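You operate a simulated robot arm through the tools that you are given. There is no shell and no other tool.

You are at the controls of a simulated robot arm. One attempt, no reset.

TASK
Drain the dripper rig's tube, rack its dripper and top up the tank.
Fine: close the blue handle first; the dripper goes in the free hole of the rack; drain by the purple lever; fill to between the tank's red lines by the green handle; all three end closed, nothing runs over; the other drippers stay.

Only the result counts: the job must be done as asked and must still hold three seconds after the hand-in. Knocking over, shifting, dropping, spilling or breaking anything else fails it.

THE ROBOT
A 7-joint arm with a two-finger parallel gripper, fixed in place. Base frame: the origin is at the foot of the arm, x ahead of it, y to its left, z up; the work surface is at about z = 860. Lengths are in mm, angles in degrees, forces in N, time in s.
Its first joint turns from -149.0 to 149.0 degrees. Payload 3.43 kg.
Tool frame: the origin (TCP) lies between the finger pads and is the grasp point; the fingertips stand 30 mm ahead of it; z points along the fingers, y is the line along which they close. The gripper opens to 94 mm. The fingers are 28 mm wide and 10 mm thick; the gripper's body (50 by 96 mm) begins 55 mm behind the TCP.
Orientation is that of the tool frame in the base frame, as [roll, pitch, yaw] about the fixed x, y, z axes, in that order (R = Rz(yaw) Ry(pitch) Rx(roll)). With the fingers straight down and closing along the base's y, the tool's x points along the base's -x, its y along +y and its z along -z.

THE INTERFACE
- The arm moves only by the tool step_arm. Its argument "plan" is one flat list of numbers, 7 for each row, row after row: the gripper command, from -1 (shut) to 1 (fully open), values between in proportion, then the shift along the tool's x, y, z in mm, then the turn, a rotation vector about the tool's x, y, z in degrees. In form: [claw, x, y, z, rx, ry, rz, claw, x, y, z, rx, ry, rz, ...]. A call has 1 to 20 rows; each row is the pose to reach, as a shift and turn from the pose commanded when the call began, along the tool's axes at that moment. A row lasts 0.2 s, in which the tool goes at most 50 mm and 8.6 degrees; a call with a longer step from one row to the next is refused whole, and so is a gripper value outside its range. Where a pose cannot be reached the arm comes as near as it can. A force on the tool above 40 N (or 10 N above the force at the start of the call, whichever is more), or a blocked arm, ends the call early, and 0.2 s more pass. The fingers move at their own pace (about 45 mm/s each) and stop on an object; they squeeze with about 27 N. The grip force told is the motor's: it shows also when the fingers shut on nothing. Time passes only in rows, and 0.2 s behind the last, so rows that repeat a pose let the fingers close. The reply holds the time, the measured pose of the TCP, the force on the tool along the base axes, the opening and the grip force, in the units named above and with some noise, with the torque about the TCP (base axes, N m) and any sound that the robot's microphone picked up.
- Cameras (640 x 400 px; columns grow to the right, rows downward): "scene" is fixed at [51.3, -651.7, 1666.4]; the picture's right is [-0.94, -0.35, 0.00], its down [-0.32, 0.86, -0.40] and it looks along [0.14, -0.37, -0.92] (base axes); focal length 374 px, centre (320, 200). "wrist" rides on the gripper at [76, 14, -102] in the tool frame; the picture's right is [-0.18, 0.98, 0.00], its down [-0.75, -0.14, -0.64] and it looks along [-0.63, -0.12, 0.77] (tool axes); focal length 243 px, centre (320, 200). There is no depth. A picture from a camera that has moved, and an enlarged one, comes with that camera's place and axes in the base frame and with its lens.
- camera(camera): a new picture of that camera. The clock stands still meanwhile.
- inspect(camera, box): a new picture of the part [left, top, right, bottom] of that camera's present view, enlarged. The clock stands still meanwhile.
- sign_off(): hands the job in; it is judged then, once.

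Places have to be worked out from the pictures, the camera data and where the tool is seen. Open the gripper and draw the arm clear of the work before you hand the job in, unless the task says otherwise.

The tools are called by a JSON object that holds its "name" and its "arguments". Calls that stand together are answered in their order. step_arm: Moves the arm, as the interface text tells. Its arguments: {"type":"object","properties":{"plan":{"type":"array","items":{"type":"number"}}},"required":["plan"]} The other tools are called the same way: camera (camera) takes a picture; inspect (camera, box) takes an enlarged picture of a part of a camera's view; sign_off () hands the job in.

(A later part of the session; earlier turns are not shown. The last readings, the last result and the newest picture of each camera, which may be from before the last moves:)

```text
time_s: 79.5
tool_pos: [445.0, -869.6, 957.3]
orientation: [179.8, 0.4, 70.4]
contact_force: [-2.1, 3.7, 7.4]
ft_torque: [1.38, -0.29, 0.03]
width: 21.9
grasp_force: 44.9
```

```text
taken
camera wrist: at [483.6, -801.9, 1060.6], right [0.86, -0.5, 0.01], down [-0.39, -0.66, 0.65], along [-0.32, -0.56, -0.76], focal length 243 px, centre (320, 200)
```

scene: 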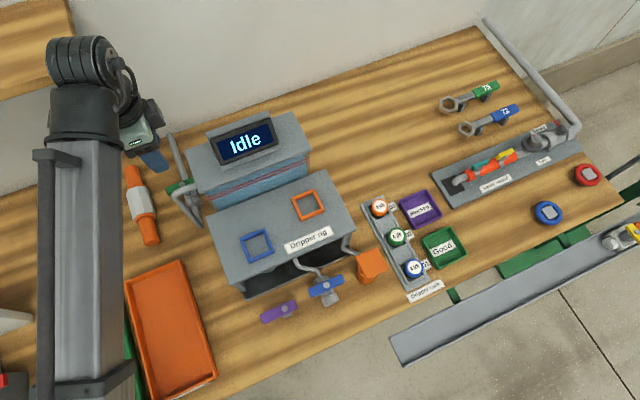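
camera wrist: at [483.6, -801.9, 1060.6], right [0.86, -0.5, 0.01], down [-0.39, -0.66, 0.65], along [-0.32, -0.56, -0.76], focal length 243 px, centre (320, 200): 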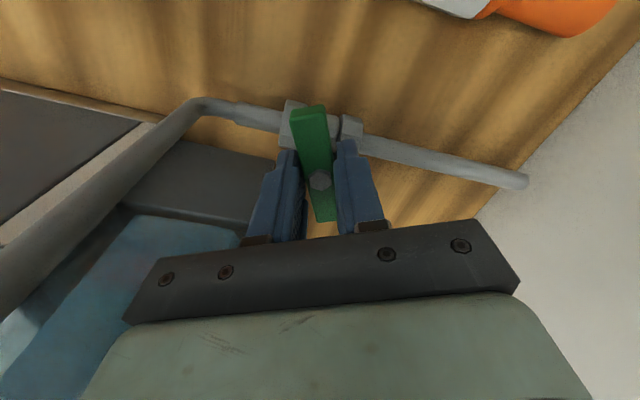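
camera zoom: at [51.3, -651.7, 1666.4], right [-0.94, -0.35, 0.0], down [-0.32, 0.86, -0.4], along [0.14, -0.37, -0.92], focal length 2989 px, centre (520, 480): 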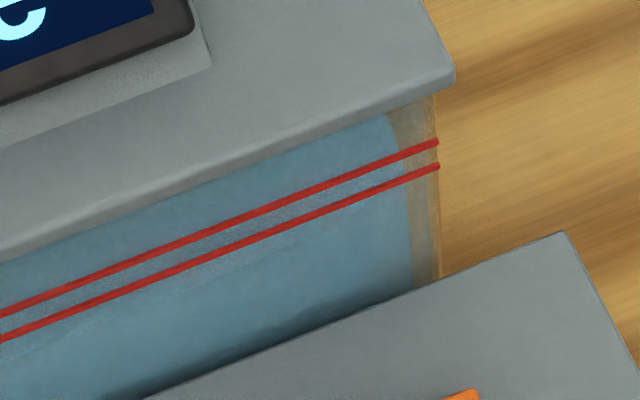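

The wrist camera now sees the tank's left side through the glass. I enlarge it to look for the surface.

{"name": "inspect", "arguments": {"camera": "wrist", "box": [0, 180, 250, 400]}}

{"name": "inspect", "arguments": {"camera": "scene", "box": [212, 180, 236, 204]}}

```text
1.82 times, centred on (125, 290) of wrist
camera zoom: at [483.6, -801.9, 1060.6], right [0.86, -0.5, 0.01], down [-0.39, -0.66, 0.65], along [-0.32, -0.56, -0.76], focal length 441 px, centre (674, 36)
```

zoom: 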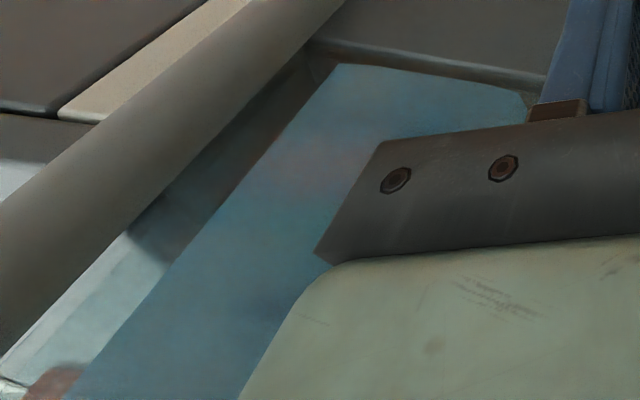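

```text
16.00 times, centred on (224, 192) of scene
camera zoom: at [51.3, -651.7, 1666.4], right [-0.94, -0.35, 0.0], down [-0.32, 0.86, -0.4], along [0.14, -0.37, -0.92], focal length 5978 px, centre (1856, 328)
```

zoom: 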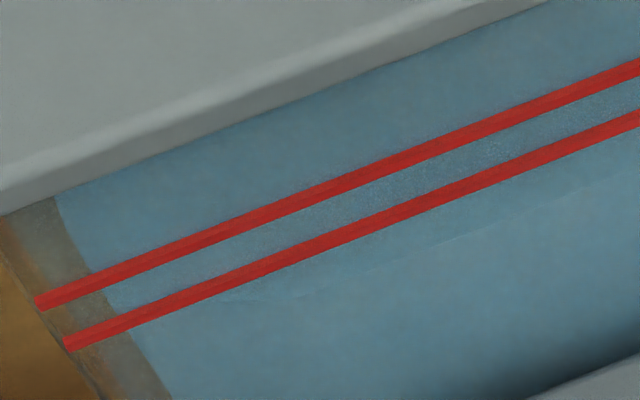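

Perhaps a slight rise on the left patch. I hold at 25° for 3 s and compare the same patch.

{"name": "step_arm", "arguments": {"plan": [-1, 0, 0, 0, 0, 0, 0, -1, 0, 0, 0, 0, 0, 0, -1, 0, 0, 0, 0, 0, 0, -1, 0, 0, 0, 0, 0, 0, -1, 0, 0, 0, 0, 0, 0, -1, 0, 0, 0, 0, 0, 0, -1, 0, 0, 0, 0, 0, 0, -1, 0, 0, 0, 0, 0, 0, -1, 0, 0, 0, 0, 0, 0, -1, 0, 0, 0, 0, 0, 0, -1, 0, 0, 0, 0, 0, 0, -1, 0, 0, 0, 0, 0, 0, -1, 0, 0, 0, 0, 0, 0, -1, 0, 0, 0, 0, 0, 0]}}

{"name": "inspect", "arguments": {"camera": "scene", "box": [212, 180, 236, 204]}}

{"name": "inspect", "arguments": {"camera": "scene", "box": [262, 158, 286, 178]}}

{"name": "inspect", "arguments": {"camera": "scene", "box": [300, 152, 324, 176]}}

```text
time_s: 82.5
tool_pos: [444.7, -869.2, 957.6]
orientation: [179.7, 0.4, 70.3]
contact_force: [7.4, -3.6, 19.5]
ft_torque: [-0.41, -0.07, 0.0]
width: 21.8
grasp_force: 45.0
```

```text
16.00 times, centred on (224, 192) of scene
camera zoom: at [51.3, -651.7, 1666.4], right [-0.94, -0.35, 0.0], down [-0.32, 0.86, -0.4], along [0.14, -0.37, -0.92], focal length 5978 px, centre (1856, 328)
```

zoom: 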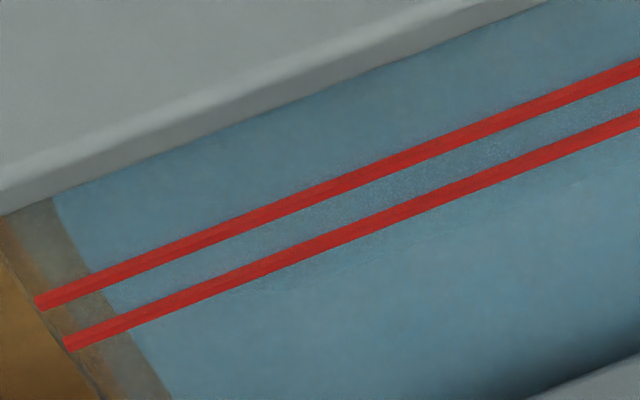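

```text
16.00 times, centred on (274, 168) of scene
camera zoom: at [51.3, -651.7, 1666.4], right [-0.94, -0.35, 0.0], down [-0.32, 0.86, -0.4], along [0.14, -0.37, -0.92], focal length 5978 px, centre (1056, 712)
```

zoom: 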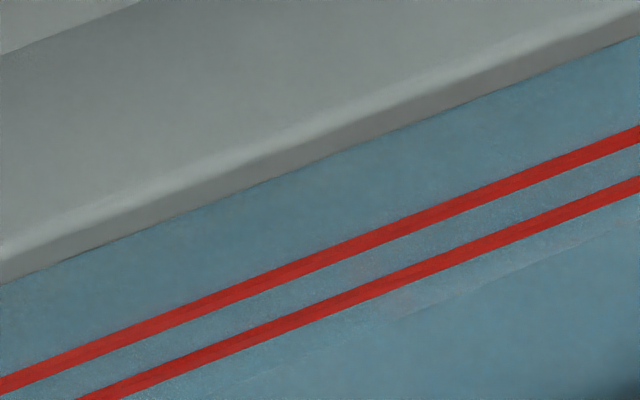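

```text
16.00 times, centred on (312, 164) of scene
camera zoom: at [51.3, -651.7, 1666.4], right [-0.94, -0.35, 0.0], down [-0.32, 0.86, -0.4], along [0.14, -0.37, -0.92], focal length 5978 px, centre (448, 776)
```

zoom: 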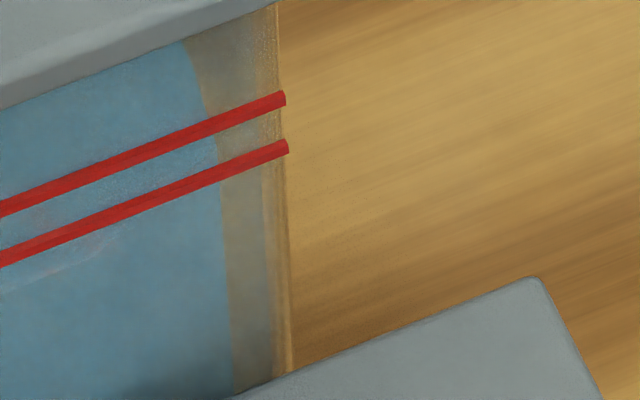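

The line has risen about 13 px (≈4 mm) in 3 s, so the rate is a manageable ~1.3 mm/s. I relieve the upward load by 1 mm and keep filling for another 3.5 s.

{"name": "step_arm", "arguments": {"plan": [-1, 0, 0, -1, 0, 0, 0, -1, 0, 0, -1, 0, 0, 0, -1, 0, 0, -1, 0, 0, 0, -1, 0, 0, -1, 0, 0, 0, -1, 0, 0, -1, 0, 0, 0, -1, 0, 0, -1, 0, 0, 0, -1, 0, 0, -1, 0, 0, 0, -1, 0, 0, -1, 0, 0, 0, -1, 0, 0, -1, 0, 0, 0, -1, 0, 0, -1, 0, 0, 0, -1, 0, 0, -1, 0, 0, 0, -1, 0, 0, -1, 0, 0, 0, -1, 0, 0, -1, 0, 0, 0, -1, 0, 0, -1, 0, 0, 0, -1, 0, 0, -1, 0, 0, 0, -1, 0, 0, -1, 0, 0, 0]}}

{"name": "inspect", "arguments": {"camera": "scene", "box": [262, 158, 286, 178]}}

{"name": "inspect", "arguments": {"camera": "scene", "box": [300, 152, 324, 176]}}

{"name": "inspect", "arguments": {"camera": "scene", "box": [212, 180, 236, 204]}}

```text
time_s: 85.9
tool_pos: [445.0, -868.8, 957.5]
orientation: [179.8, 0.3, 70.4]
contact_force: [9.3, -7.4, -0.4]
ft_torque: [-0.2, -0.16, 0.0]
width: 22.1
grasp_force: 44.7
```

```text
16.00 times, centred on (274, 168) of scene
camera zoom: at [51.3, -651.7, 1666.4], right [-0.94, -0.35, 0.0], down [-0.32, 0.86, -0.4], along [0.14, -0.37, -0.92], focal length 5978 px, centre (1056, 712)
```

zoom: 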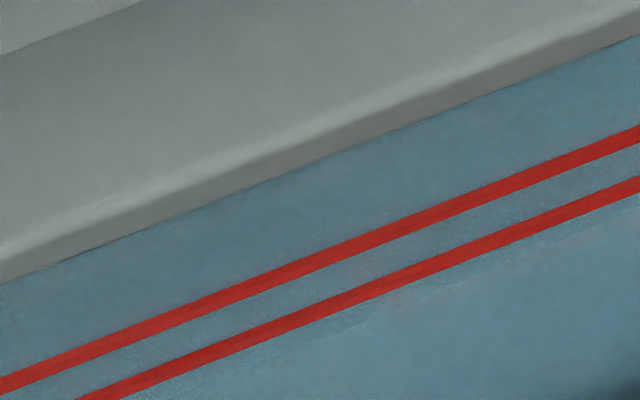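

```text
16.00 times, centred on (312, 164) of scene
camera zoom: at [51.3, -651.7, 1666.4], right [-0.94, -0.35, 0.0], down [-0.32, 0.86, -0.4], along [0.14, -0.37, -0.92], focal length 5978 px, centre (448, 776)
```

zoom: 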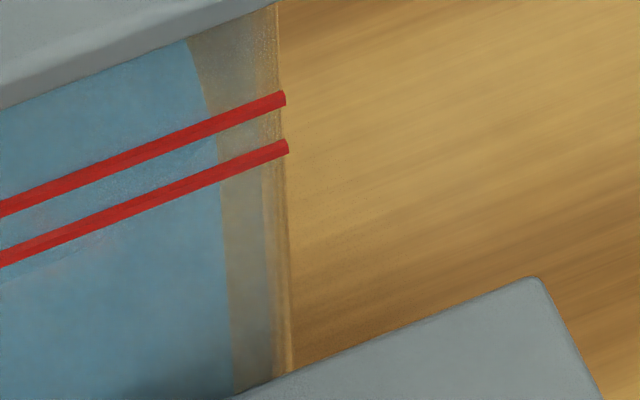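

```text
16.00 times, centred on (224, 192) of scene
camera zoom: at [51.3, -651.7, 1666.4], right [-0.94, -0.35, 0.0], down [-0.32, 0.86, -0.4], along [0.14, -0.37, -0.92], focal length 5978 px, centre (1856, 328)
```

zoom: 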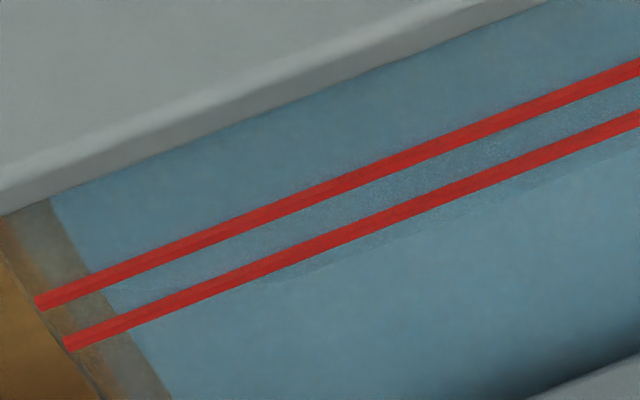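

It rose another 15 px (22 px below the lower line now). I continue for 4 s, which should bring the apparent line to about the lower mark.

{"name": "step_arm", "arguments": {"plan": [-1, 0, 0, 0, 0, 0, 0, -1, 0, 0, 0, 0, 0, 0, -1, 0, 0, 0, 0, 0, 0, -1, 0, 0, 0, 0, 0, 0, -1, 0, 0, 0, 0, 0, 0, -1, 0, 0, 0, 0, 0, 0, -1, 0, 0, 0, 0, 0, 0, -1, 0, 0, 0, 0, 0, 0, -1, 0, 0, 0, 0, 0, 0, -1, 0, 0, 0, 0, 0, 0, -1, 0, 0, 0, 0, 0, 0, -1, 0, 0, 0, 0, 0, 0, -1, 0, 0, 0, 0, 0, 0, -1, 0, 0, 0, 0, 0, 0, -1, 0, 0, 0, 0, 0, 0, -1, 0, 0, 0, 0, 0, 0, -1, 0, 0, 0, 0, 0, 0, -1, 0, 0, 0, 0, 0, 0, -1, 0, 0, 0, 0, 0, 0]}}

{"name": "inspect", "arguments": {"camera": "scene", "box": [262, 158, 286, 178]}}

{"name": "inspect", "arguments": {"camera": "scene", "box": [212, 180, 236, 204]}}

{"name": "inspect", "arguments": {"camera": "wrist", "box": [0, 180, 250, 400]}}

```text
time_s: 89.9
tool_pos: [444.5, -869.9, 957.6]
orientation: [179.8, 0.3, 70.3]
contact_force: [7.9, -3.8, -1.8]
ft_torque: [-0.15, -0.16, -0.01]
width: 22.0
grasp_force: 44.3
```

```text
16.00 times, centred on (274, 168) of scene
camera zoom: at [51.3, -651.7, 1666.4], right [-0.94, -0.35, 0.0], down [-0.32, 0.86, -0.4], along [0.14, -0.37, -0.92], focal length 5978 px, centre (1056, 712)
```

zoom: 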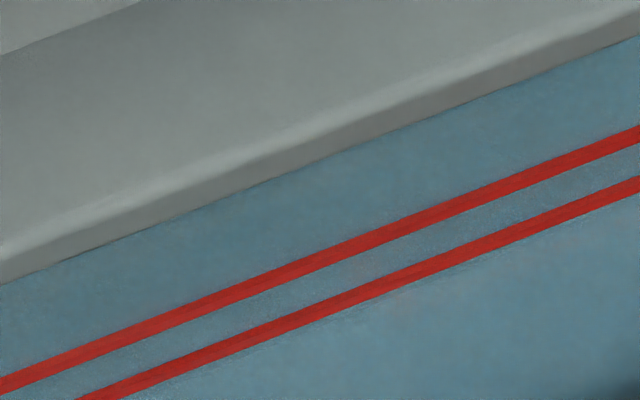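

```text
16.00 times, centred on (224, 192) of scene
camera zoom: at [51.3, -651.7, 1666.4], right [-0.94, -0.35, 0.0], down [-0.32, 0.86, -0.4], along [0.14, -0.37, -0.92], focal length 5978 px, centre (1856, 328)
```

zoom: 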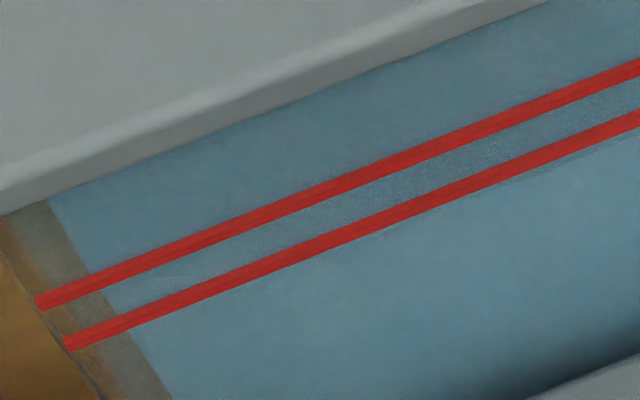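

```text
1.82 times, centred on (125, 290) of wrist
camera zoom: at [483.8, -802.1, 1060.6], right [0.86, -0.5, 0.0], down [-0.39, -0.66, 0.65], along [-0.32, -0.56, -0.76], focal length 441 px, centre (674, 36)
```

zoom: 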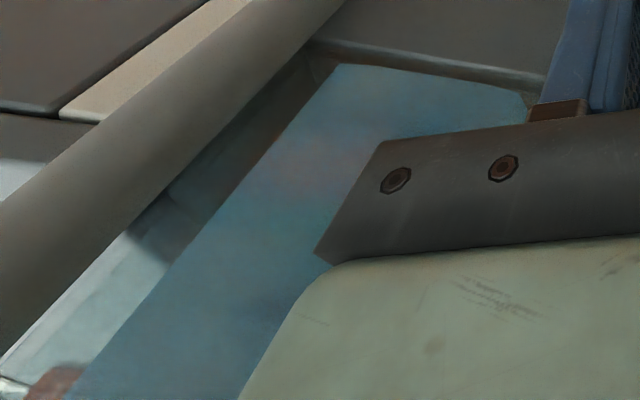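

The apparent line now touches the underside of the lower mark. I close the valve fully (25° plus a seating nudge) so I can check the level from eye height.

{"name": "step_arm", "arguments": {"plan": [-1, 0, 0, 0, 0, 0, 6.5, -1, 0, 0, 0, 0, 0, 13, -1, 0, 0, 0, 0, 0, 19.5, -1, 0, 0.6, 0, 0, 0, 25, -1, 0, 0.6, 0, 0, 0, 27.5, -1, 0, 0.6, 0, 0, 0, 27.5]}}

{"name": "inspect", "arguments": {"camera": "wrist", "box": [220, 70, 420, 260]}}

{"name": "inspect", "arguments": {"camera": "scene", "box": [262, 158, 286, 178]}}

```text
time_s: 91.3
tool_pos: [445.1, -869.3, 958.0]
orientation: [179.6, 0.1, 42.8]
contact_force: [-2.4, -4.0, 1.3]
ft_torque: [-0.37, 0.48, 0.92]
width: 22.3
grasp_force: 44.4
```

```text
2.11 times, centred on (320, 165) of wrist
camera zoom: at [510.7, -827.7, 1060.7], right [0.53, -0.85, 0.01], down [-0.65, -0.4, 0.64], along [-0.54, -0.35, -0.76], focal length 511 px, centre (320, 274)
```

zoom: 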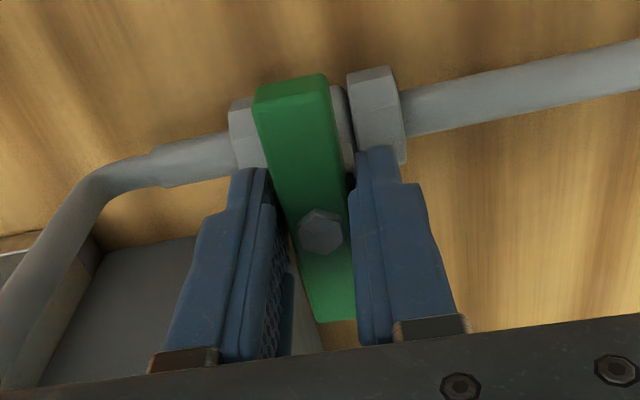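

```text
16.00 times, centred on (274, 168) of scene
camera zoom: at [51.3, -651.7, 1666.4], right [-0.94, -0.35, 0.0], down [-0.32, 0.86, -0.4], along [0.14, -0.37, -0.92], focal length 5978 px, centre (1056, 712)
```

zoom: 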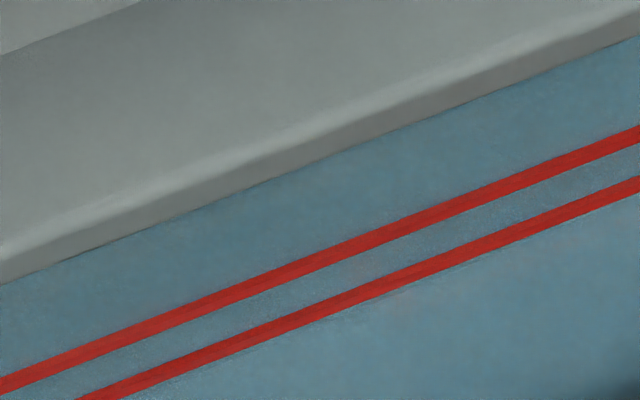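

Torque 0.9 N·m: the green valve is on its stop. I relax, release and rise clear of the pipework.

{"name": "step_arm", "arguments": {"plan": [-1, 0, 0, 0, 0, 0, -2, -0.15, 0, 0, 0, 0, 0, -2, -0.15, 0, 0, 0, 0, 0, -2, -0.15, 0, 0, -3, 0, 0, -2, -0.15, 0, 0, -25, 0, 0, -2, -0.15, 0, 0, -55, 0, 0, -2, -0.15, 0, 0, -90, 0, 0, -2, -0.15, 0, 0, -125, 0, 0, -2, -0.15, 0, 0, -150, 0, 0, -2, -0.15, 0, 0, -150, 0, 0, -2]}}

{"name": "camera", "arguments": {"camera": "wrist"}}

```text
time_s: 93.5
tool_pos: [446.4, -869.1, 1107.8]
orientation: [179.7, 0.2, 44.8]
contact_force: [0.4, -0.6, 0.6]
ft_torque: [-0.03, -0.03, -0.02]
width: 39.9
grasp_force: 0.0
```

```text
taken
camera wrist: at [510.2, -824.3, 1211.5], right [0.56, -0.83, 0.01], down [-0.63, -0.43, 0.64], along [-0.53, -0.37, -0.76], focal length 243 px, centre (320, 200)
```

wrist: 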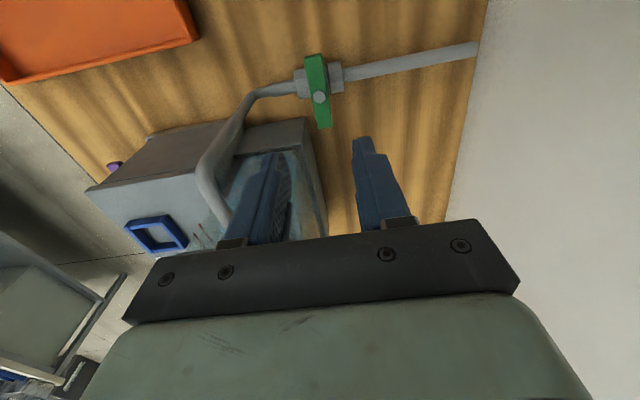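

Green handle is crosswise again. I retrace the path toward the robot side of the rig, turning the hand back.

{"name": "step_arm", "arguments": {"plan": [0.0, 0, -6, -6, 0, 0, -7.5, 0.0, 2, -14, -12, 0, 0, -15, 0.0, 3, -22, -12, 0, 0, -22.5, 0.0, 5, -30, -12, 0, 0, -30, 0.0, 7, -38, -12, 0, 0, -37.5, 0.0, 9, -46, -12, 0, 0, -45, 0.0, 11, -55, -12, 0, 0, -52.5, 0.0, 13, -64, -12, 0, 0, -60, 0.0, 15, -73, -12, 0, 0, -67.5, 0.0, 17, -82, -12, 0, 0, -75, 0.0, 18, -90, -12, 0, 0, -82.5, 0.0, 17, -100, -12, 0, 0, -90, 0.0, 9, -123, -12, 0, 0, -90, 0.0, 0, -147, -12, 0, 0, -90, 0.0, -9, -171, -12, 0, 0, -90, 0.0, -18, -196, -12, 0, 0, -90, 0.0, -27, -222, -12, 0, 0, -90, 0.0, -34, -244, -12, 0, 0, -90, 0.0, -34, -244, -12, 0, 0, -90]}}

{"name": "camera", "arguments": {"camera": "wrist"}}

```text
time_s: 97.5
tool_pos: [249.4, -718.7, 1118.3]
orientation: [-179.8, 0.3, 134.7]
contact_force: [-0.8, -0.1, 0.8]
ft_torque: [-0.01, -0.03, -0.03]
width: 46.9
grasp_force: 0.0
```

```text
taken
camera wrist: at [204.7, -653.9, 1220.8], right [0.83, 0.56, 0.0], down [0.43, -0.63, 0.65], along [0.36, -0.54, -0.76], focal length 243 px, centre (320, 200)
```

wrist: 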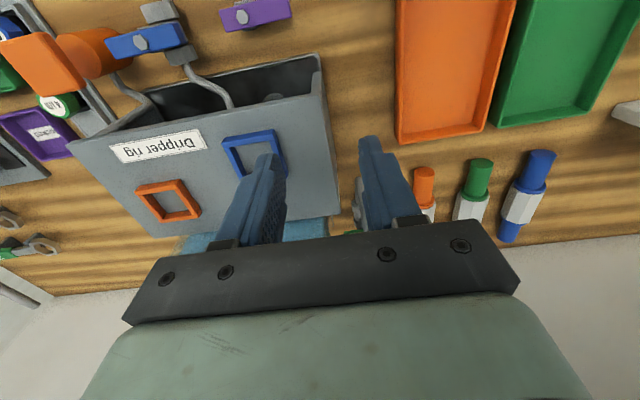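

Now I centre in front of the tank and tilt the hand forward ~35° so the wrist camera looks between the open fingers nearly level at the tank's front.

{"name": "step_arm", "arguments": {"plan": [1, 0, -20, 6, 0, 0, 0, 1, 0, -42, 14, 0, 0, 0, 1, 0, -64, 22, 0, 0, 0, 1, 0, -85, 28, 0, 0, 0, 1, 0, -100, 33, 0, -5, 0, 1, 0, -100, 33, 0, -12, 0, 1, 0, -100, 33, 0, -19, 0, 1, 0, -100, 33, 0, -26, 0, 1, 0, -100, 33, 0, -32, 0, 1, 0, -100, 33, 0, -36, 0, 1, 0, -100, 33, 0, -36, 0]}}

{"name": "camera", "arguments": {"camera": "wrist"}}

{"name": "inspect", "arguments": {"camera": "wrist", "box": [220, 80, 440, 240]}}

```text
time_s: 99.9
tool_pos: [178.9, -791.2, 1085.2]
orientation: [-179.7, 36.5, 135.0]
contact_force: [-0.2, -0.3, -0.1]
ft_torque: [-0.02, -0.01, -0.01]
width: 93.9
grasp_force: 0.0
```

```text
taken
camera wrist: at [102.8, -693.7, 1123.9], right [0.8, 0.59, 0.11], down [0.06, -0.26, 0.96], along [0.59, -0.77, -0.24], focal length 243 px, centre (320, 200)
```

wrist: 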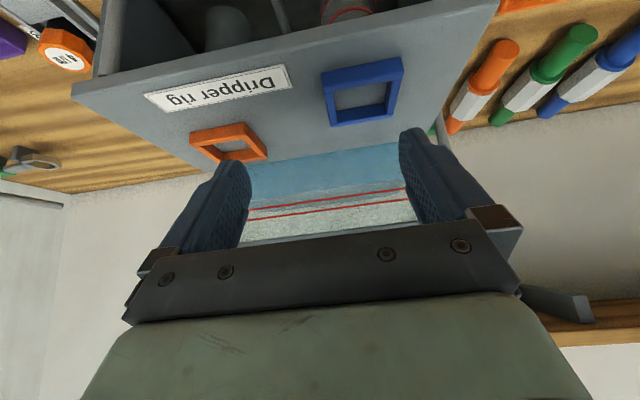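

```text
2.50 times, centred on (330, 160) of wrist
camera zoom: at [102.8, -693.7, 1123.9], right [0.8, 0.59, 0.11], down [0.06, -0.26, 0.96], along [0.59, -0.77, -0.24], focal length 606 px, centre (295, 300)
```

zoom: 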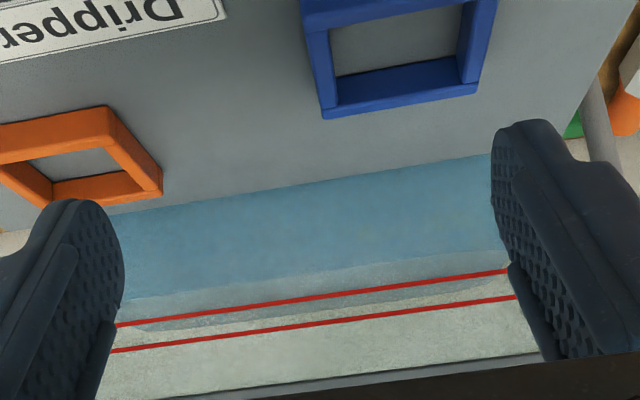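

This eye-height view is very clear: the bright water's front edge is about 10 mm below the lower line (lines ~11 mm apart at Z≈1060 and 1071), so ~17 mm more is needed to reach mid-band — about 18 s at the same 25° opening. I level the hand and head back to the green handle.

{"name": "step_arm", "arguments": {"plan": [1, 0, 0, 0, 0, 6, 0, 0.5, 0, 0, 0, 0, 13, 0, 0.2, 0, 0, 0, 0, 20, 0, 0, 0, 0, 0, 0, 27, 0, 0, 0, 0, 0, 0, 33, 0, 0, 0, 0, 0, 0, 36.3, 0, 0, 0, 0, 0, 0, 36.3, 0]}}

```text
time_s: 101.5
tool_pos: [178.8, -789.3, 1085.1]
orientation: [-179.8, -0.1, 134.8]
contact_force: [-0.7, -1.0, 0.2]
ft_torque: [0.0, 0.02, -0.01]
width: 46.8
grasp_force: 0.1
```

Level again. I go back round the tank's corner to the side of the green handle.

{"name": "step_arm", "arguments": {"plan": [0, 0, 25, -8, 0, 0, 0, 0, 0, 50, -17, 0, 0, 0, 0, 0, 75, -25, 0, 0, 0, 0, 0, 98, -33, 0, 0, 0, 0, -20, 109, -36, 0, 0, 0, 0, -45, 118, -38, 0, 0, 0, 0, -70, 127, -38, 0, 0, 0, 0, -95, 135, -38, 0, 0, 0, 0, -120, 144, -38, 0, 0, 0, 0, -145, 153, -38, 0, 0, 0, 0, -148, 154, -38, 0, 0, 0]}}

{"name": "step_arm", "arguments": {"plan": [0.0, -4, -1, 0, 0, 0, 7.5, 0.0, -12, -3, 0, 0, 0, 15, 0.0, -20, -5, 0, 0, 0, 22.5, 0.0, -28, -7, 0, 0, 0, 30, 0.0, -36, -9, 0, 0, 0, 37.5, 0.0, -44, -11, 0, 0, 0, 45, 0.0, -53, -13, 0, 0, 0, 52.5, 0.0, -62, -15, 0, 0, 0, 60, 0.0, -71, -17, 0, 0, 0, 67.5, 0.0, -80, -19, 5, 0, 0, 75, 0.0, -88, -21, 15, 0, 0, 82.5, 0.0, -95, -22, 25, 0, 0, 90, 0.0, -95, -22, 25, 0, 0, 90]}}

{"name": "inspect", "arguments": {"camera": "wrist", "box": [220, 0, 440, 180]}}

```text
time_s: 103.9
tool_pos: [394.0, -786.5, 1123.5]
orientation: [-179.8, 0.0, 134.8]
contact_force: [-0.7, -1.2, -0.6]
ft_torque: [-0.02, 0.01, 0.03]
width: 47.1
grasp_force: 0.1
```

```text
time_s: 106.7
tool_pos: [444.1, -869.6, 1098.7]
orientation: [-179.9, 0.2, 44.8]
contact_force: [-0.7, -0.1, -0.5]
ft_torque: [-0.01, 0.03, 0.01]
width: 47.2
grasp_force: 0.0
```

```text
2.22 times, centred on (330, 90) of wrist
camera zoom: at [507.7, -825.3, 1201.7], right [0.56, -0.83, 0.0], down [-0.63, -0.43, 0.64], along [-0.53, -0.36, -0.76], focal length 539 px, centre (298, 444)
```

zoom: 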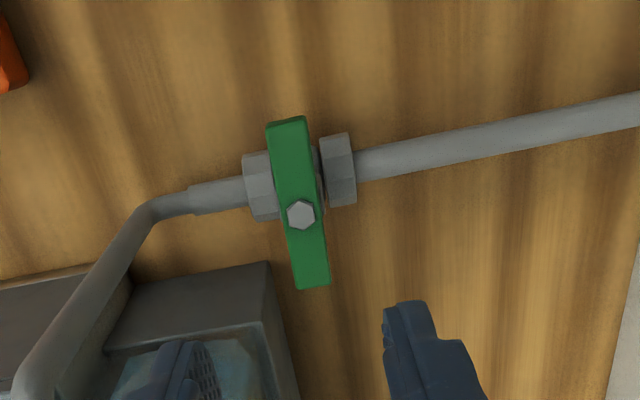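

The bolt is within 1–2 mm of the axis again. I descend straight to the previous grip height, narrow the fingers, and grip.

{"name": "step_arm", "arguments": {"plan": [-0.15, 0.5, 0.7, 20, 0, 0, 0, -0.15, 1, 1.3, 45, 0, 0, 0, -0.15, 1, 1.3, 70, 0, 0, 0, -0.15, 1, 1.3, 95, 0, 0, 0, -0.15, 1, 1.3, 115, 0, 0, 0, -0.15, 1, 1.3, 130, 0, 0, 0, -0.15, 1, 1.3, 140, 0, 0, 0, -0.15, 1, 1.3, 141, 0, 0, 0]}}

{"name": "inspect", "arguments": {"camera": "wrist", "box": [220, 70, 420, 260]}}

```text
time_s: 108.5
tool_pos: [444.8, -869.4, 957.4]
orientation: [179.9, 0.2, 44.8]
contact_force: [-0.2, 0.1, -0.3]
ft_torque: [-0.01, 0.0, 0.02]
width: 39.6
grasp_force: 0.0
```

```text
2.11 times, centred on (320, 165) of wrist
camera zoom: at [508.7, -826.1, 1060.2], right [0.56, -0.83, 0.0], down [-0.63, -0.43, 0.64], along [-0.53, -0.36, -0.76], focal length 511 px, centre (320, 274)
```

zoom: 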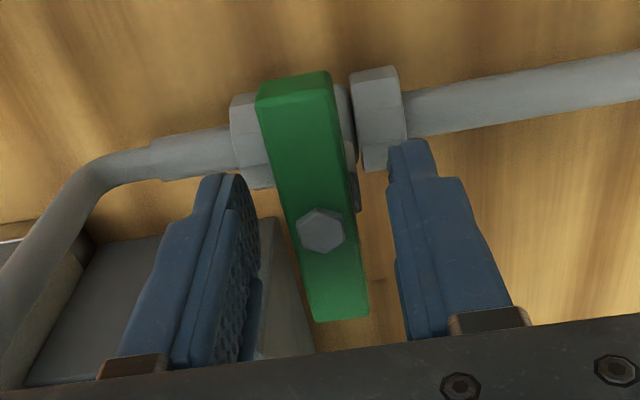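

Same geometry as before. I close on the handle and open it to 25° again, with the first fill seconds included.

{"name": "step_arm", "arguments": {"plan": [-0.5, 0, 0, 0, 0, 0, 0, -1, 0, 0, 0, 0, 0, 0, -1, 0, 0, 0, 0, 0, 0, -1, 0, 0, 0, 0, 0, 0, -1, 0, -0.5, 0, 0, 0, -6, -1, 0, -1, 0, 0, 0, -12, -1, 0, -1.2, 0, 0, 0, -18, -1, 0, -1.2, 0, 0, 0, -25, -1, 0, -1.2, 0, 0, 0, -25, -1, 0, -1.2, 0, 0, 0, -25, -1, 0, -1.2, 0, 0, 0, -25, -1, 0, -1.2, 0, 0, 0, -25]}}

{"name": "inspect", "arguments": {"camera": "scene", "box": [262, 158, 286, 178]}}

{"name": "inspect", "arguments": {"camera": "scene", "box": [300, 152, 324, 176]}}

```text
time_s: 111.1
tool_pos: [445.5, -870.2, 956.8]
orientation: [-179.9, 0.2, 69.7]
contact_force: [16.4, -7.9, -10.0]
ft_torque: [-1.01, -0.17, 0.03]
width: 21.8
grasp_force: 45.0
```

```text
16.00 times, centred on (274, 168) of scene
camera zoom: at [51.3, -651.7, 1666.4], right [-0.94, -0.35, 0.0], down [-0.32, 0.86, -0.4], along [0.14, -0.37, -0.92], focal length 5978 px, centre (1056, 712)
```

zoom: 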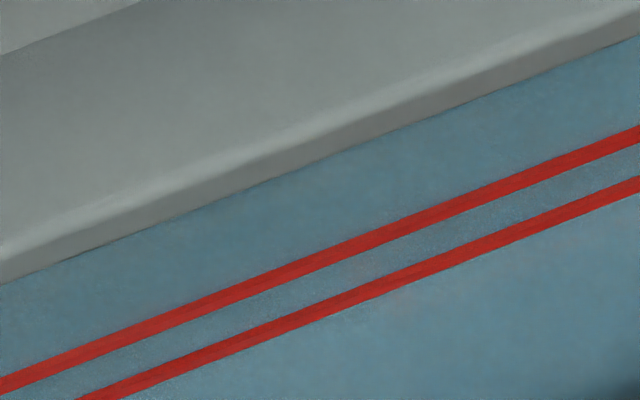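

```text
16.00 times, centred on (312, 164) of scene
camera zoom: at [51.3, -651.7, 1666.4], right [-0.94, -0.35, 0.0], down [-0.32, 0.86, -0.4], along [0.14, -0.37, -0.92], focal length 5978 px, centre (448, 776)
```

zoom: 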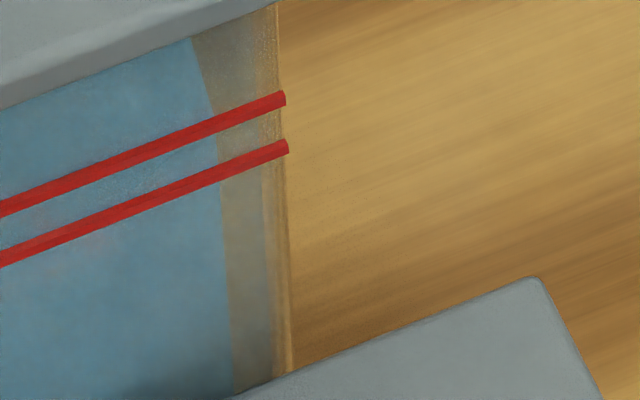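

The waterline is now passing the lower mark in the scene view (true level still ~10 mm lower). I ease the side load slightly and hold for 4 s.

{"name": "step_arm", "arguments": {"plan": [-1, 0, 0.8, 0.4, 0, 0, 0, -1, 0, 0.8, 0.4, 0, 0, 0, -1, 0, 0.8, 0.4, 0, 0, 0, -1, 0, 0.8, 0.4, 0, 0, 0, -1, 0, 0.8, 0.4, 0, 0, 0, -1, 0, 0.8, 0.4, 0, 0, 0, -1, 0, 0.8, 0.4, 0, 0, 0, -1, 0, 0.8, 0.4, 0, 0, 0, -1, 0, 0.8, 0.4, 0, 0, 0, -1, 0, 0.8, 0.4, 0, 0, 0, -1, 0, 0.8, 0.4, 0, 0, 0, -1, 0, 0.8, 0.4, 0, 0, 0, -1, 0, 0.8, 0.4, 0, 0, 0, -1, 0, 0.8, 0.4, 0, 0, 0, -1, 0, 0.8, 0.4, 0, 0, 0, -1, 0, 0.8, 0.4, 0, 0, 0, -1, 0, 0.8, 0.4, 0, 0, 0, -1, 0, 0.8, 0.4, 0, 0, 0, -1, 0, 0.8, 0.4, 0, 0, 0]}}

{"name": "inspect", "arguments": {"camera": "scene", "box": [262, 158, 286, 178]}}

{"name": "inspect", "arguments": {"camera": "scene", "box": [300, 152, 324, 176]}}

{"name": "camera", "arguments": {"camera": "scene"}}

```text
time_s: 115.1
tool_pos: [445.3, -869.6, 956.7]
orientation: [-179.9, 0.2, 69.8]
contact_force: [13.4, -4.7, -6.0]
ft_torque: [0.14, -0.48, 0.01]
width: 21.8
grasp_force: 45.0
```

```text
16.00 times, centred on (274, 168) of scene
camera zoom: at [51.3, -651.7, 1666.4], right [-0.94, -0.35, 0.0], down [-0.32, 0.86, -0.4], along [0.14, -0.37, -0.92], focal length 5978 px, centre (1056, 712)
```

zoom: 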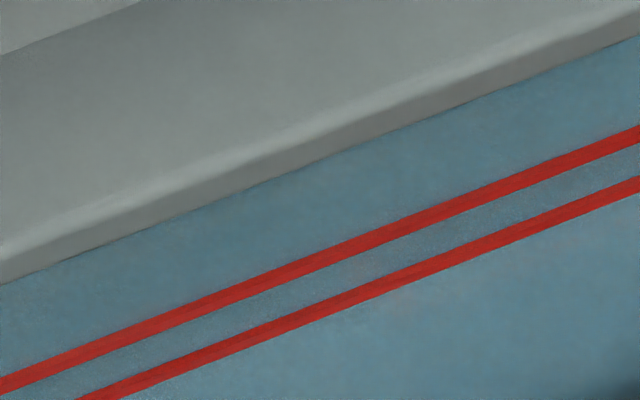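

```text
16.00 times, centred on (312, 164) of scene
camera zoom: at [51.3, -651.7, 1666.4], right [-0.94, -0.35, 0.0], down [-0.32, 0.86, -0.4], along [0.14, -0.37, -0.92], focal length 5978 px, centre (448, 776)
```

zoom: 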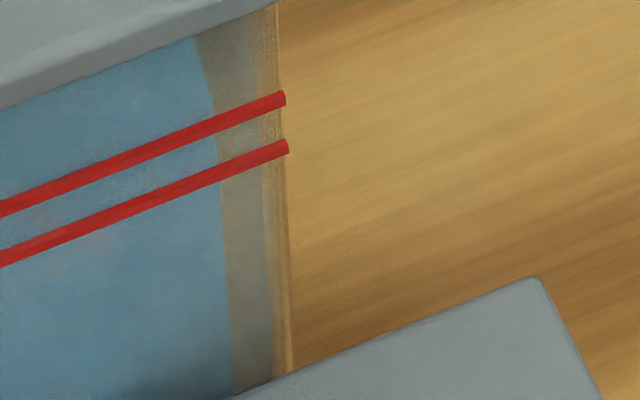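

```text
taken
```

scene: 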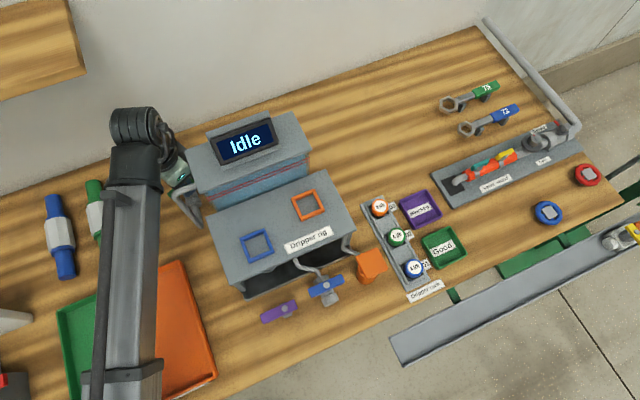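

The receding water edge keeps shifting, so the level is rising. I zoom further on a small patch to find the front waterline between the marks.

{"name": "inspect", "arguments": {"camera": "scene", "box": [274, 158, 286, 166]}}

{"name": "inspect", "arguments": {"camera": "scene", "box": [240, 160, 300, 185]}}

{"name": "inspect", "arguments": {"camera": "wrist", "box": [0, 180, 250, 400]}}

```text
16.00 times, centred on (280, 162) of scene
camera zoom: at [51.3, -651.7, 1666.4], right [-0.94, -0.35, 0.0], down [-0.32, 0.86, -0.4], along [0.14, -0.37, -0.92], focal length 5978 px, centre (960, 808)
```

zoom: 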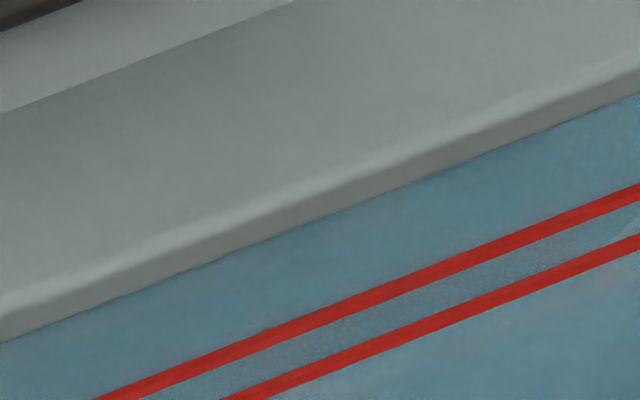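

```text
10.67 times, centred on (270, 172) of scene
camera zoom: at [51.3, -651.7, 1666.4], right [-0.94, -0.35, 0.0], down [-0.32, 0.86, -0.4], along [0.14, -0.37, -0.92], focal length 3985 px, centre (853, 493)
```

zoom: 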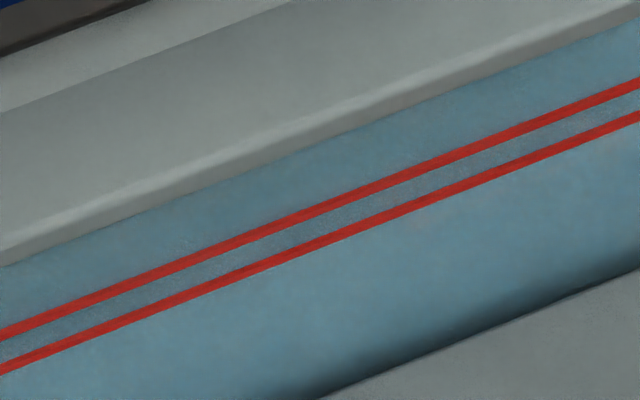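

```text
1.82 times, centred on (125, 290) of wrist
camera zoom: at [484.7, -803.5, 1060.2], right [0.86, -0.51, 0.0], down [-0.39, -0.66, 0.64], along [-0.33, -0.55, -0.76], focal length 441 px, centre (674, 36)
```

zoom: 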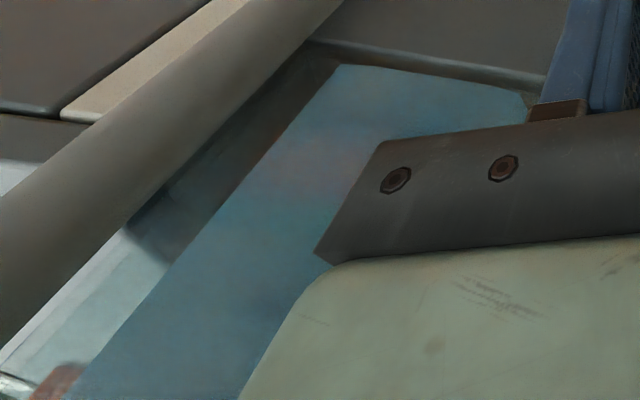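

The front line now reads ~3 mm above the lower mark in this steep view (true ≈ -7 mm). I hold for 4 s more.

{"name": "step_arm", "arguments": {"plan": [-1, 0, 0.4, 0.3, 0, 0, 0, -1, 0, 0.4, 0.3, 0, 0, 0, -1, 0, 0.4, 0.3, 0, 0, 0, -1, 0, 0.4, 0.3, 0, 0, 0, -1, 0, 0.4, 0.3, 0, 0, 0, -1, 0, 0.4, 0.3, 0, 0, 0, -1, 0, 0.4, 0.3, 0, 0, 0, -1, 0, 0.4, 0.3, 0, 0, 0, -1, 0, 0.4, 0.3, 0, 0, 0, -1, 0, 0.4, 0.3, 0, 0, 0, -1, 0, 0.4, 0.3, 0, 0, 0, -1, 0, 0.4, 0.3, 0, 0, 0, -1, 0, 0.4, 0.3, 0, 0, 0, -1, 0, 0.4, 0.3, 0, 0, 0, -1, 0, 0.4, 0.3, 0, 0, 0, -1, 0, 0.4, 0.3, 0, 0, 0, -1, 0, 0.4, 0.3, 0, 0, 0, -1, 0, 0.4, 0.3, 0, 0, 0, -1, 0, 0.4, 0.3, 0, 0, 0]}}

{"name": "inspect", "arguments": {"camera": "scene", "box": [280, 152, 304, 168]}}

{"name": "inspect", "arguments": {"camera": "scene", "box": [300, 152, 324, 176]}}

```text
time_s: 119.1
tool_pos: [445.8, -869.9, 957.6]
orientation: [-179.8, 0.2, 69.8]
contact_force: [8.3, -8.2, 1.4]
ft_torque: [-0.61, -0.12, -0.04]
width: 21.8
grasp_force: 45.1
```

```text
16.00 times, centred on (292, 160) of scene
camera zoom: at [51.3, -651.7, 1666.4], right [-0.94, -0.35, 0.0], down [-0.32, 0.86, -0.4], along [0.14, -0.37, -0.92], focal length 5978 px, centre (768, 840)
```

zoom: 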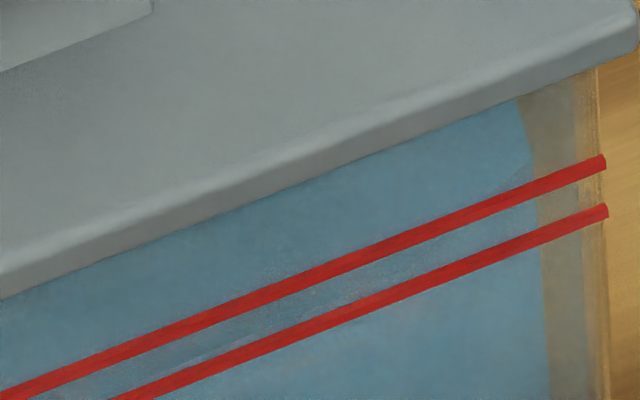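

```text
16.00 times, centred on (312, 164) of scene
camera zoom: at [51.3, -651.7, 1666.4], right [-0.94, -0.35, 0.0], down [-0.32, 0.86, -0.4], along [0.14, -0.37, -0.92], focal length 5978 px, centre (448, 776)
```

zoom: 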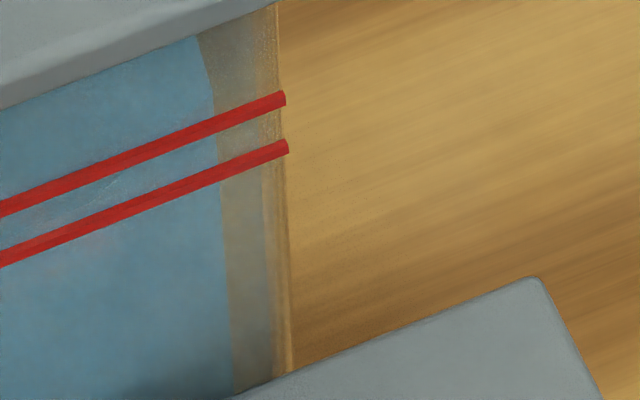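

Contrast is low, but by timing (0.96 mm/s from the measured -11.5 mm) the true level is now ≈ -3 mm. I hold for another 4 s.

{"name": "step_arm", "arguments": {"plan": [-1, 0, 0.2, 0, 0, 0, 0, -1, 0, 0.2, 0, 0, 0, 0, -1, 0, 0.2, 0, 0, 0, 0, -1, 0, 0.2, 0, 0, 0, 0, -1, 0, 0.2, 0, 0, 0, 0, -1, 0, 0.2, 0, 0, 0, 0, -1, 0, 0.2, 0, 0, 0, 0, -1, 0, 0.2, 0, 0, 0, 0, -1, 0, 0.2, 0, 0, 0, 0, -1, 0, 0.2, 0, 0, 0, 0, -1, 0, 0.2, 0, 0, 0, 0, -1, 0, 0.2, 0, 0, 0, 0, -1, 0, 0.2, 0, 0, 0, 0, -1, 0, 0.2, 0, 0, 0, 0, -1, 0, 0.2, 0, 0, 0, 0, -1, 0, 0.2, 0, 0, 0, 0, -1, 0, 0.2, 0, 0, 0, 0, -1, 0, 0.2, 0, 0, 0, 0, -1, 0, 0.2, 0, 0, 0, 0]}}

{"name": "inspect", "arguments": {"camera": "scene", "box": [280, 152, 304, 168]}}

{"name": "inspect", "arguments": {"camera": "scene", "box": [212, 180, 236, 204]}}

```text
time_s: 123.1
tool_pos: [444.8, -870.8, 958.3]
orientation: [-180.0, 0.3, 69.8]
contact_force: [-2.2, -10.9, -0.4]
ft_torque: [-0.45, 0.12, 0.0]
width: 21.9
grasp_force: 45.4
```

```text
16.00 times, centred on (292, 160) of scene
camera zoom: at [51.3, -651.7, 1666.4], right [-0.94, -0.35, 0.0], down [-0.32, 0.86, -0.4], along [0.14, -0.37, -0.92], focal length 5978 px, centre (768, 840)
```

zoom: 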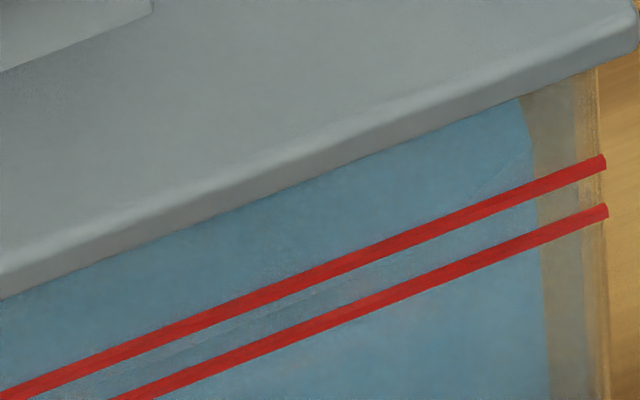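

```text
16.00 times, centred on (224, 192) of scene
camera zoom: at [51.3, -651.7, 1666.4], right [-0.94, -0.35, 0.0], down [-0.32, 0.86, -0.4], along [0.14, -0.37, -0.92], focal length 5978 px, centre (1856, 328)
```

zoom: 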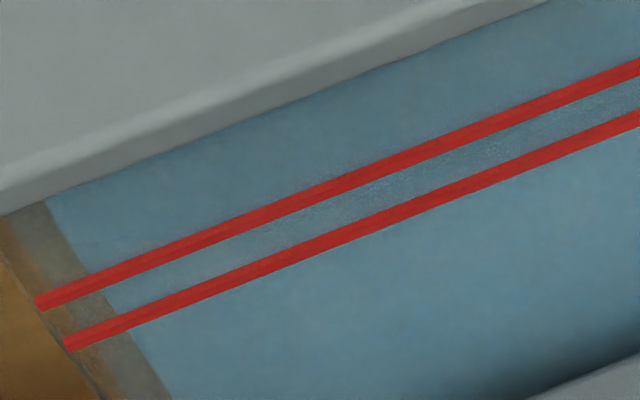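

The faint front line reads around +5–6 mm in this steep view, which may mean the fill is slower now (true between -5 and +1 mm). Either way it is safe to fill 3 s more and then close and verify from eye height.

{"name": "step_arm", "arguments": {"plan": [-1, 0, -0.4, 0, 0, 0, 0, -1, 0, -0.4, 0, 0, 0, 0, -1, 0, -0.4, 0, 0, 0, 0, -1, 0, -0.4, 0, 0, 0, 0, -1, 0, -0.4, 0, 0, 0, 0, -1, 0, -0.4, 0, 0, 0, 0, -1, 0, -0.4, 0, 0, 0, 0, -1, 0, -0.4, 0, 0, 0, 0, -1, 0, -0.4, 0, 0, 0, 0, -1, 0, -0.4, 0, 0, 0, 0, -1, 0, -0.4, 0, 0, 0, 0, -1, 0, -0.4, 0, 0, 0, 0, -1, 0, -0.4, 0, 0, 0, 0]}}

{"name": "step_arm", "arguments": {"plan": [-1, 0, 0, 0, 0, 0, 6.5, -1, 0, 0, 0, 0, 0, 13, -1, 0, 0, 0, 0, 0, 19.5, -1, 0, 0.6, 0, 0, 0, 25, -1, 0, 0.6, 0, 0, 0, 27.5, -1, 0, 0.6, 0, 0, 0, 27.5]}}

{"name": "inspect", "arguments": {"camera": "scene", "box": [280, 152, 304, 168]}}

{"name": "inspect", "arguments": {"camera": "wrist", "box": [220, 70, 420, 260]}}

```text
time_s: 125.9
tool_pos: [445.5, -869.3, 957.0]
orientation: [-179.8, 0.2, 69.8]
contact_force: [-2.0, -10.8, 3.7]
ft_torque: [-0.18, -0.01, 0.02]
width: 21.9
grasp_force: 44.8
```

```text
time_s: 127.3
tool_pos: [446.1, -869.9, 958.2]
orientation: [180.0, 0.3, 42.3]
contact_force: [-3.5, -10.9, 10.7]
ft_torque: [-0.21, -0.02, 0.85]
width: 22.1
grasp_force: 44.6
```

```text
16.00 times, centred on (292, 160) of scene
camera zoom: at [51.3, -651.7, 1666.4], right [-0.94, -0.35, 0.0], down [-0.32, 0.86, -0.4], along [0.14, -0.37, -0.92], focal length 5978 px, centre (768, 840)
```

zoom: 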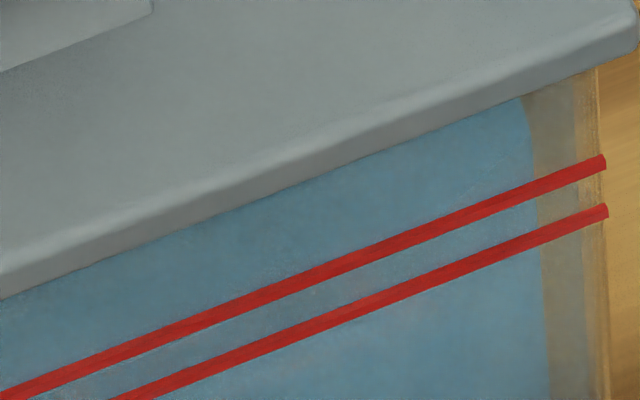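

```text
2.11 times, centred on (320, 165) of wrist
camera zoom: at [511.1, -828.9, 1060.2], right [0.52, -0.85, 0.0], down [-0.65, -0.4, 0.65], along [-0.55, -0.34, -0.76], focal length 511 px, centre (320, 274)
```

zoom: 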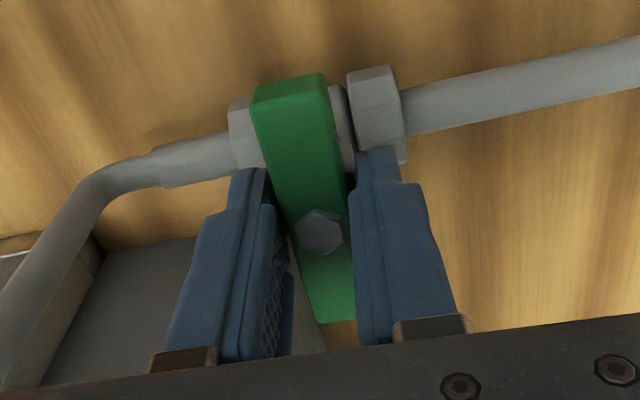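

The valve is back on its stop (0.85 N·m). I release, rise, and go to the eye-height viewpoint again.

{"name": "step_arm", "arguments": {"plan": [-1, 0, 0, 0, 0, 0, -2, -0.15, 0, 0, 0, 0, 0, -2, -0.15, 0, 0, 0, 0, 0, -2, -0.15, 0, 0, -3, 0, 0, -2, -0.15, 0, 0, -25, 0, 0, -2, -0.15, 0, 0, -55, 0, 0, -2, -0.15, 0, 0, -90, 0, 0, -2, -0.15, 0, 0, -125, 0, 0, -2, -0.15, 0, 0, -150, 0, 0, -2, -0.15, 0, 0, -150, 0, 0, -2]}}

{"name": "step_arm", "arguments": {"plan": [0.0, 0, -6, -6, 0, 0, -7.5, 0.0, 2, -14, -12, 0, 0, -15, 0.0, 3, -22, -12, 0, 0, -22.5, 0.0, 5, -30, -12, 0, 0, -30, 0.0, 7, -38, -12, 0, 0, -37.5, 0.0, 9, -46, -12, 0, 0, -45, 0.0, 11, -55, -12, 0, 0, -52.5, 0.0, 13, -64, -12, 0, 0, -60, 0.0, 15, -73, -12, 0, 0, -67.5, 0.0, 17, -82, -12, 0, 0, -75, 0.0, 18, -90, -12, 0, 0, -82.5, 0.0, 17, -100, -12, 0, 0, -90, 0.0, 9, -123, -12, 0, 0, -90, 0.0, 0, -147, -12, 0, 0, -90, 0.0, -9, -171, -12, 0, 0, -90, 0.0, -18, -196, -12, 0, 0, -90, 0.0, -27, -222, -12, 0, 0, -90, 0.0, -34, -244, -12, 0, 0, -90, 0.0, -34, -244, -12, 0, 0, -90]}}

{"name": "step_arm", "arguments": {"plan": [1, 0, -20, 6, 0, 0, 0, 1, 0, -42, 14, 0, 0, 0, 1, 0, -64, 22, 0, 0, 0, 1, 0, -85, 28, 0, 0, 0, 1, 0, -100, 33, 0, -5, 0, 1, 0, -100, 33, 0, -12, 0, 1, 0, -100, 33, 0, -19, 0, 1, 0, -100, 33, 0, -26, 0, 1, 0, -100, 33, 0, -32, 0, 1, 0, -100, 33, 0, -36, 0, 1, 0, -100, 33, 0, -36, 0]}}

{"name": "inspect", "arguments": {"camera": "wrist", "box": [220, 80, 440, 240]}}

```text
time_s: 129.5
tool_pos: [445.2, -868.3, 1108.3]
orientation: [-179.9, 0.2, 44.4]
contact_force: [-0.1, 0.5, -0.6]
ft_torque: [0.01, 0.02, -0.04]
width: 40.0
grasp_force: 0.1
```

```text
time_s: 133.5
tool_pos: [250.7, -719.0, 1118.9]
orientation: [-179.8, 0.0, 134.3]
contact_force: [-0.2, 1.2, -0.2]
ft_torque: [0.0, -0.01, 0.0]
width: 47.0
grasp_force: 0.0
```

```text
time_s: 135.9
tool_pos: [180.4, -788.3, 1086.3]
orientation: [-179.7, 36.1, 134.6]
contact_force: [0.1, 0.2, 0.2]
ft_torque: [-0.02, 0.01, 0.0]
width: 93.8
grasp_force: 0.1
```

```text
2.50 times, centred on (330, 160) of wrist
camera zoom: at [104.8, -691.5, 1125.1], right [0.81, 0.58, 0.1], down [0.06, -0.26, 0.96], along [0.59, -0.77, -0.25], focal length 606 px, centre (295, 300)
```

zoom: 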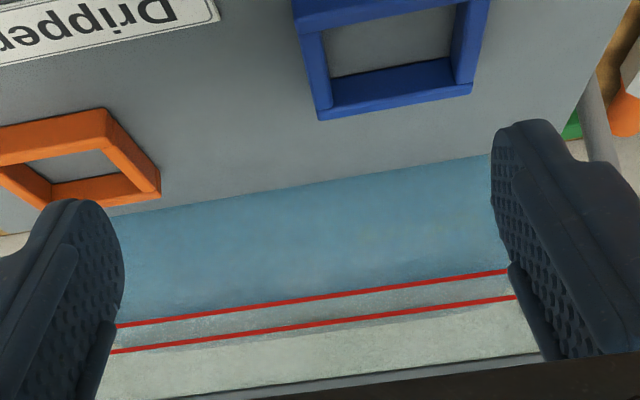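

Much closer: the bright water reaches the lower line now. I enlarge that strip.

{"name": "inspect", "arguments": {"camera": "wrist", "box": [260, 170, 340, 220]}}

{"name": "inspect", "arguments": {"camera": "wrist", "box": [340, 160, 420, 210]}}

```text
8.00 times, centred on (300, 195) of wrist
camera zoom: at [104.8, -691.5, 1125.1], right [0.81, 0.58, 0.1], down [0.06, -0.26, 0.96], along [0.59, -0.77, -0.25], focal length 1941 px, centre (480, 240)
```

zoom: 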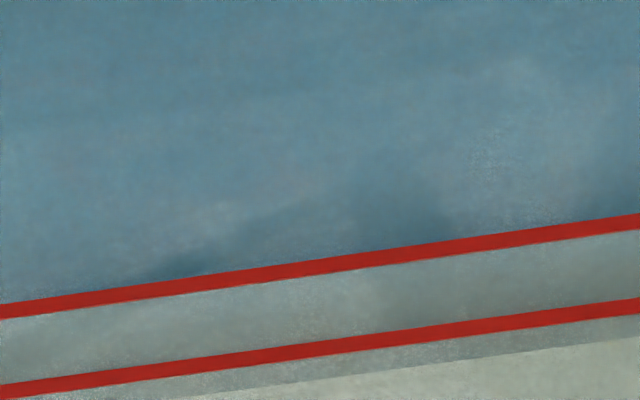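

```text
8.00 times, centred on (380, 185) of wrist
camera zoom: at [104.8, -691.5, 1125.1], right [0.81, 0.58, 0.1], down [0.06, -0.26, 0.96], along [0.59, -0.77, -0.25], focal length 1941 px, centre (-160, 320)
```

zoom: 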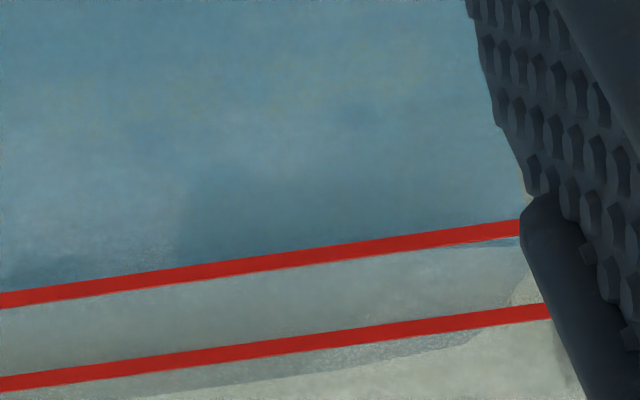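

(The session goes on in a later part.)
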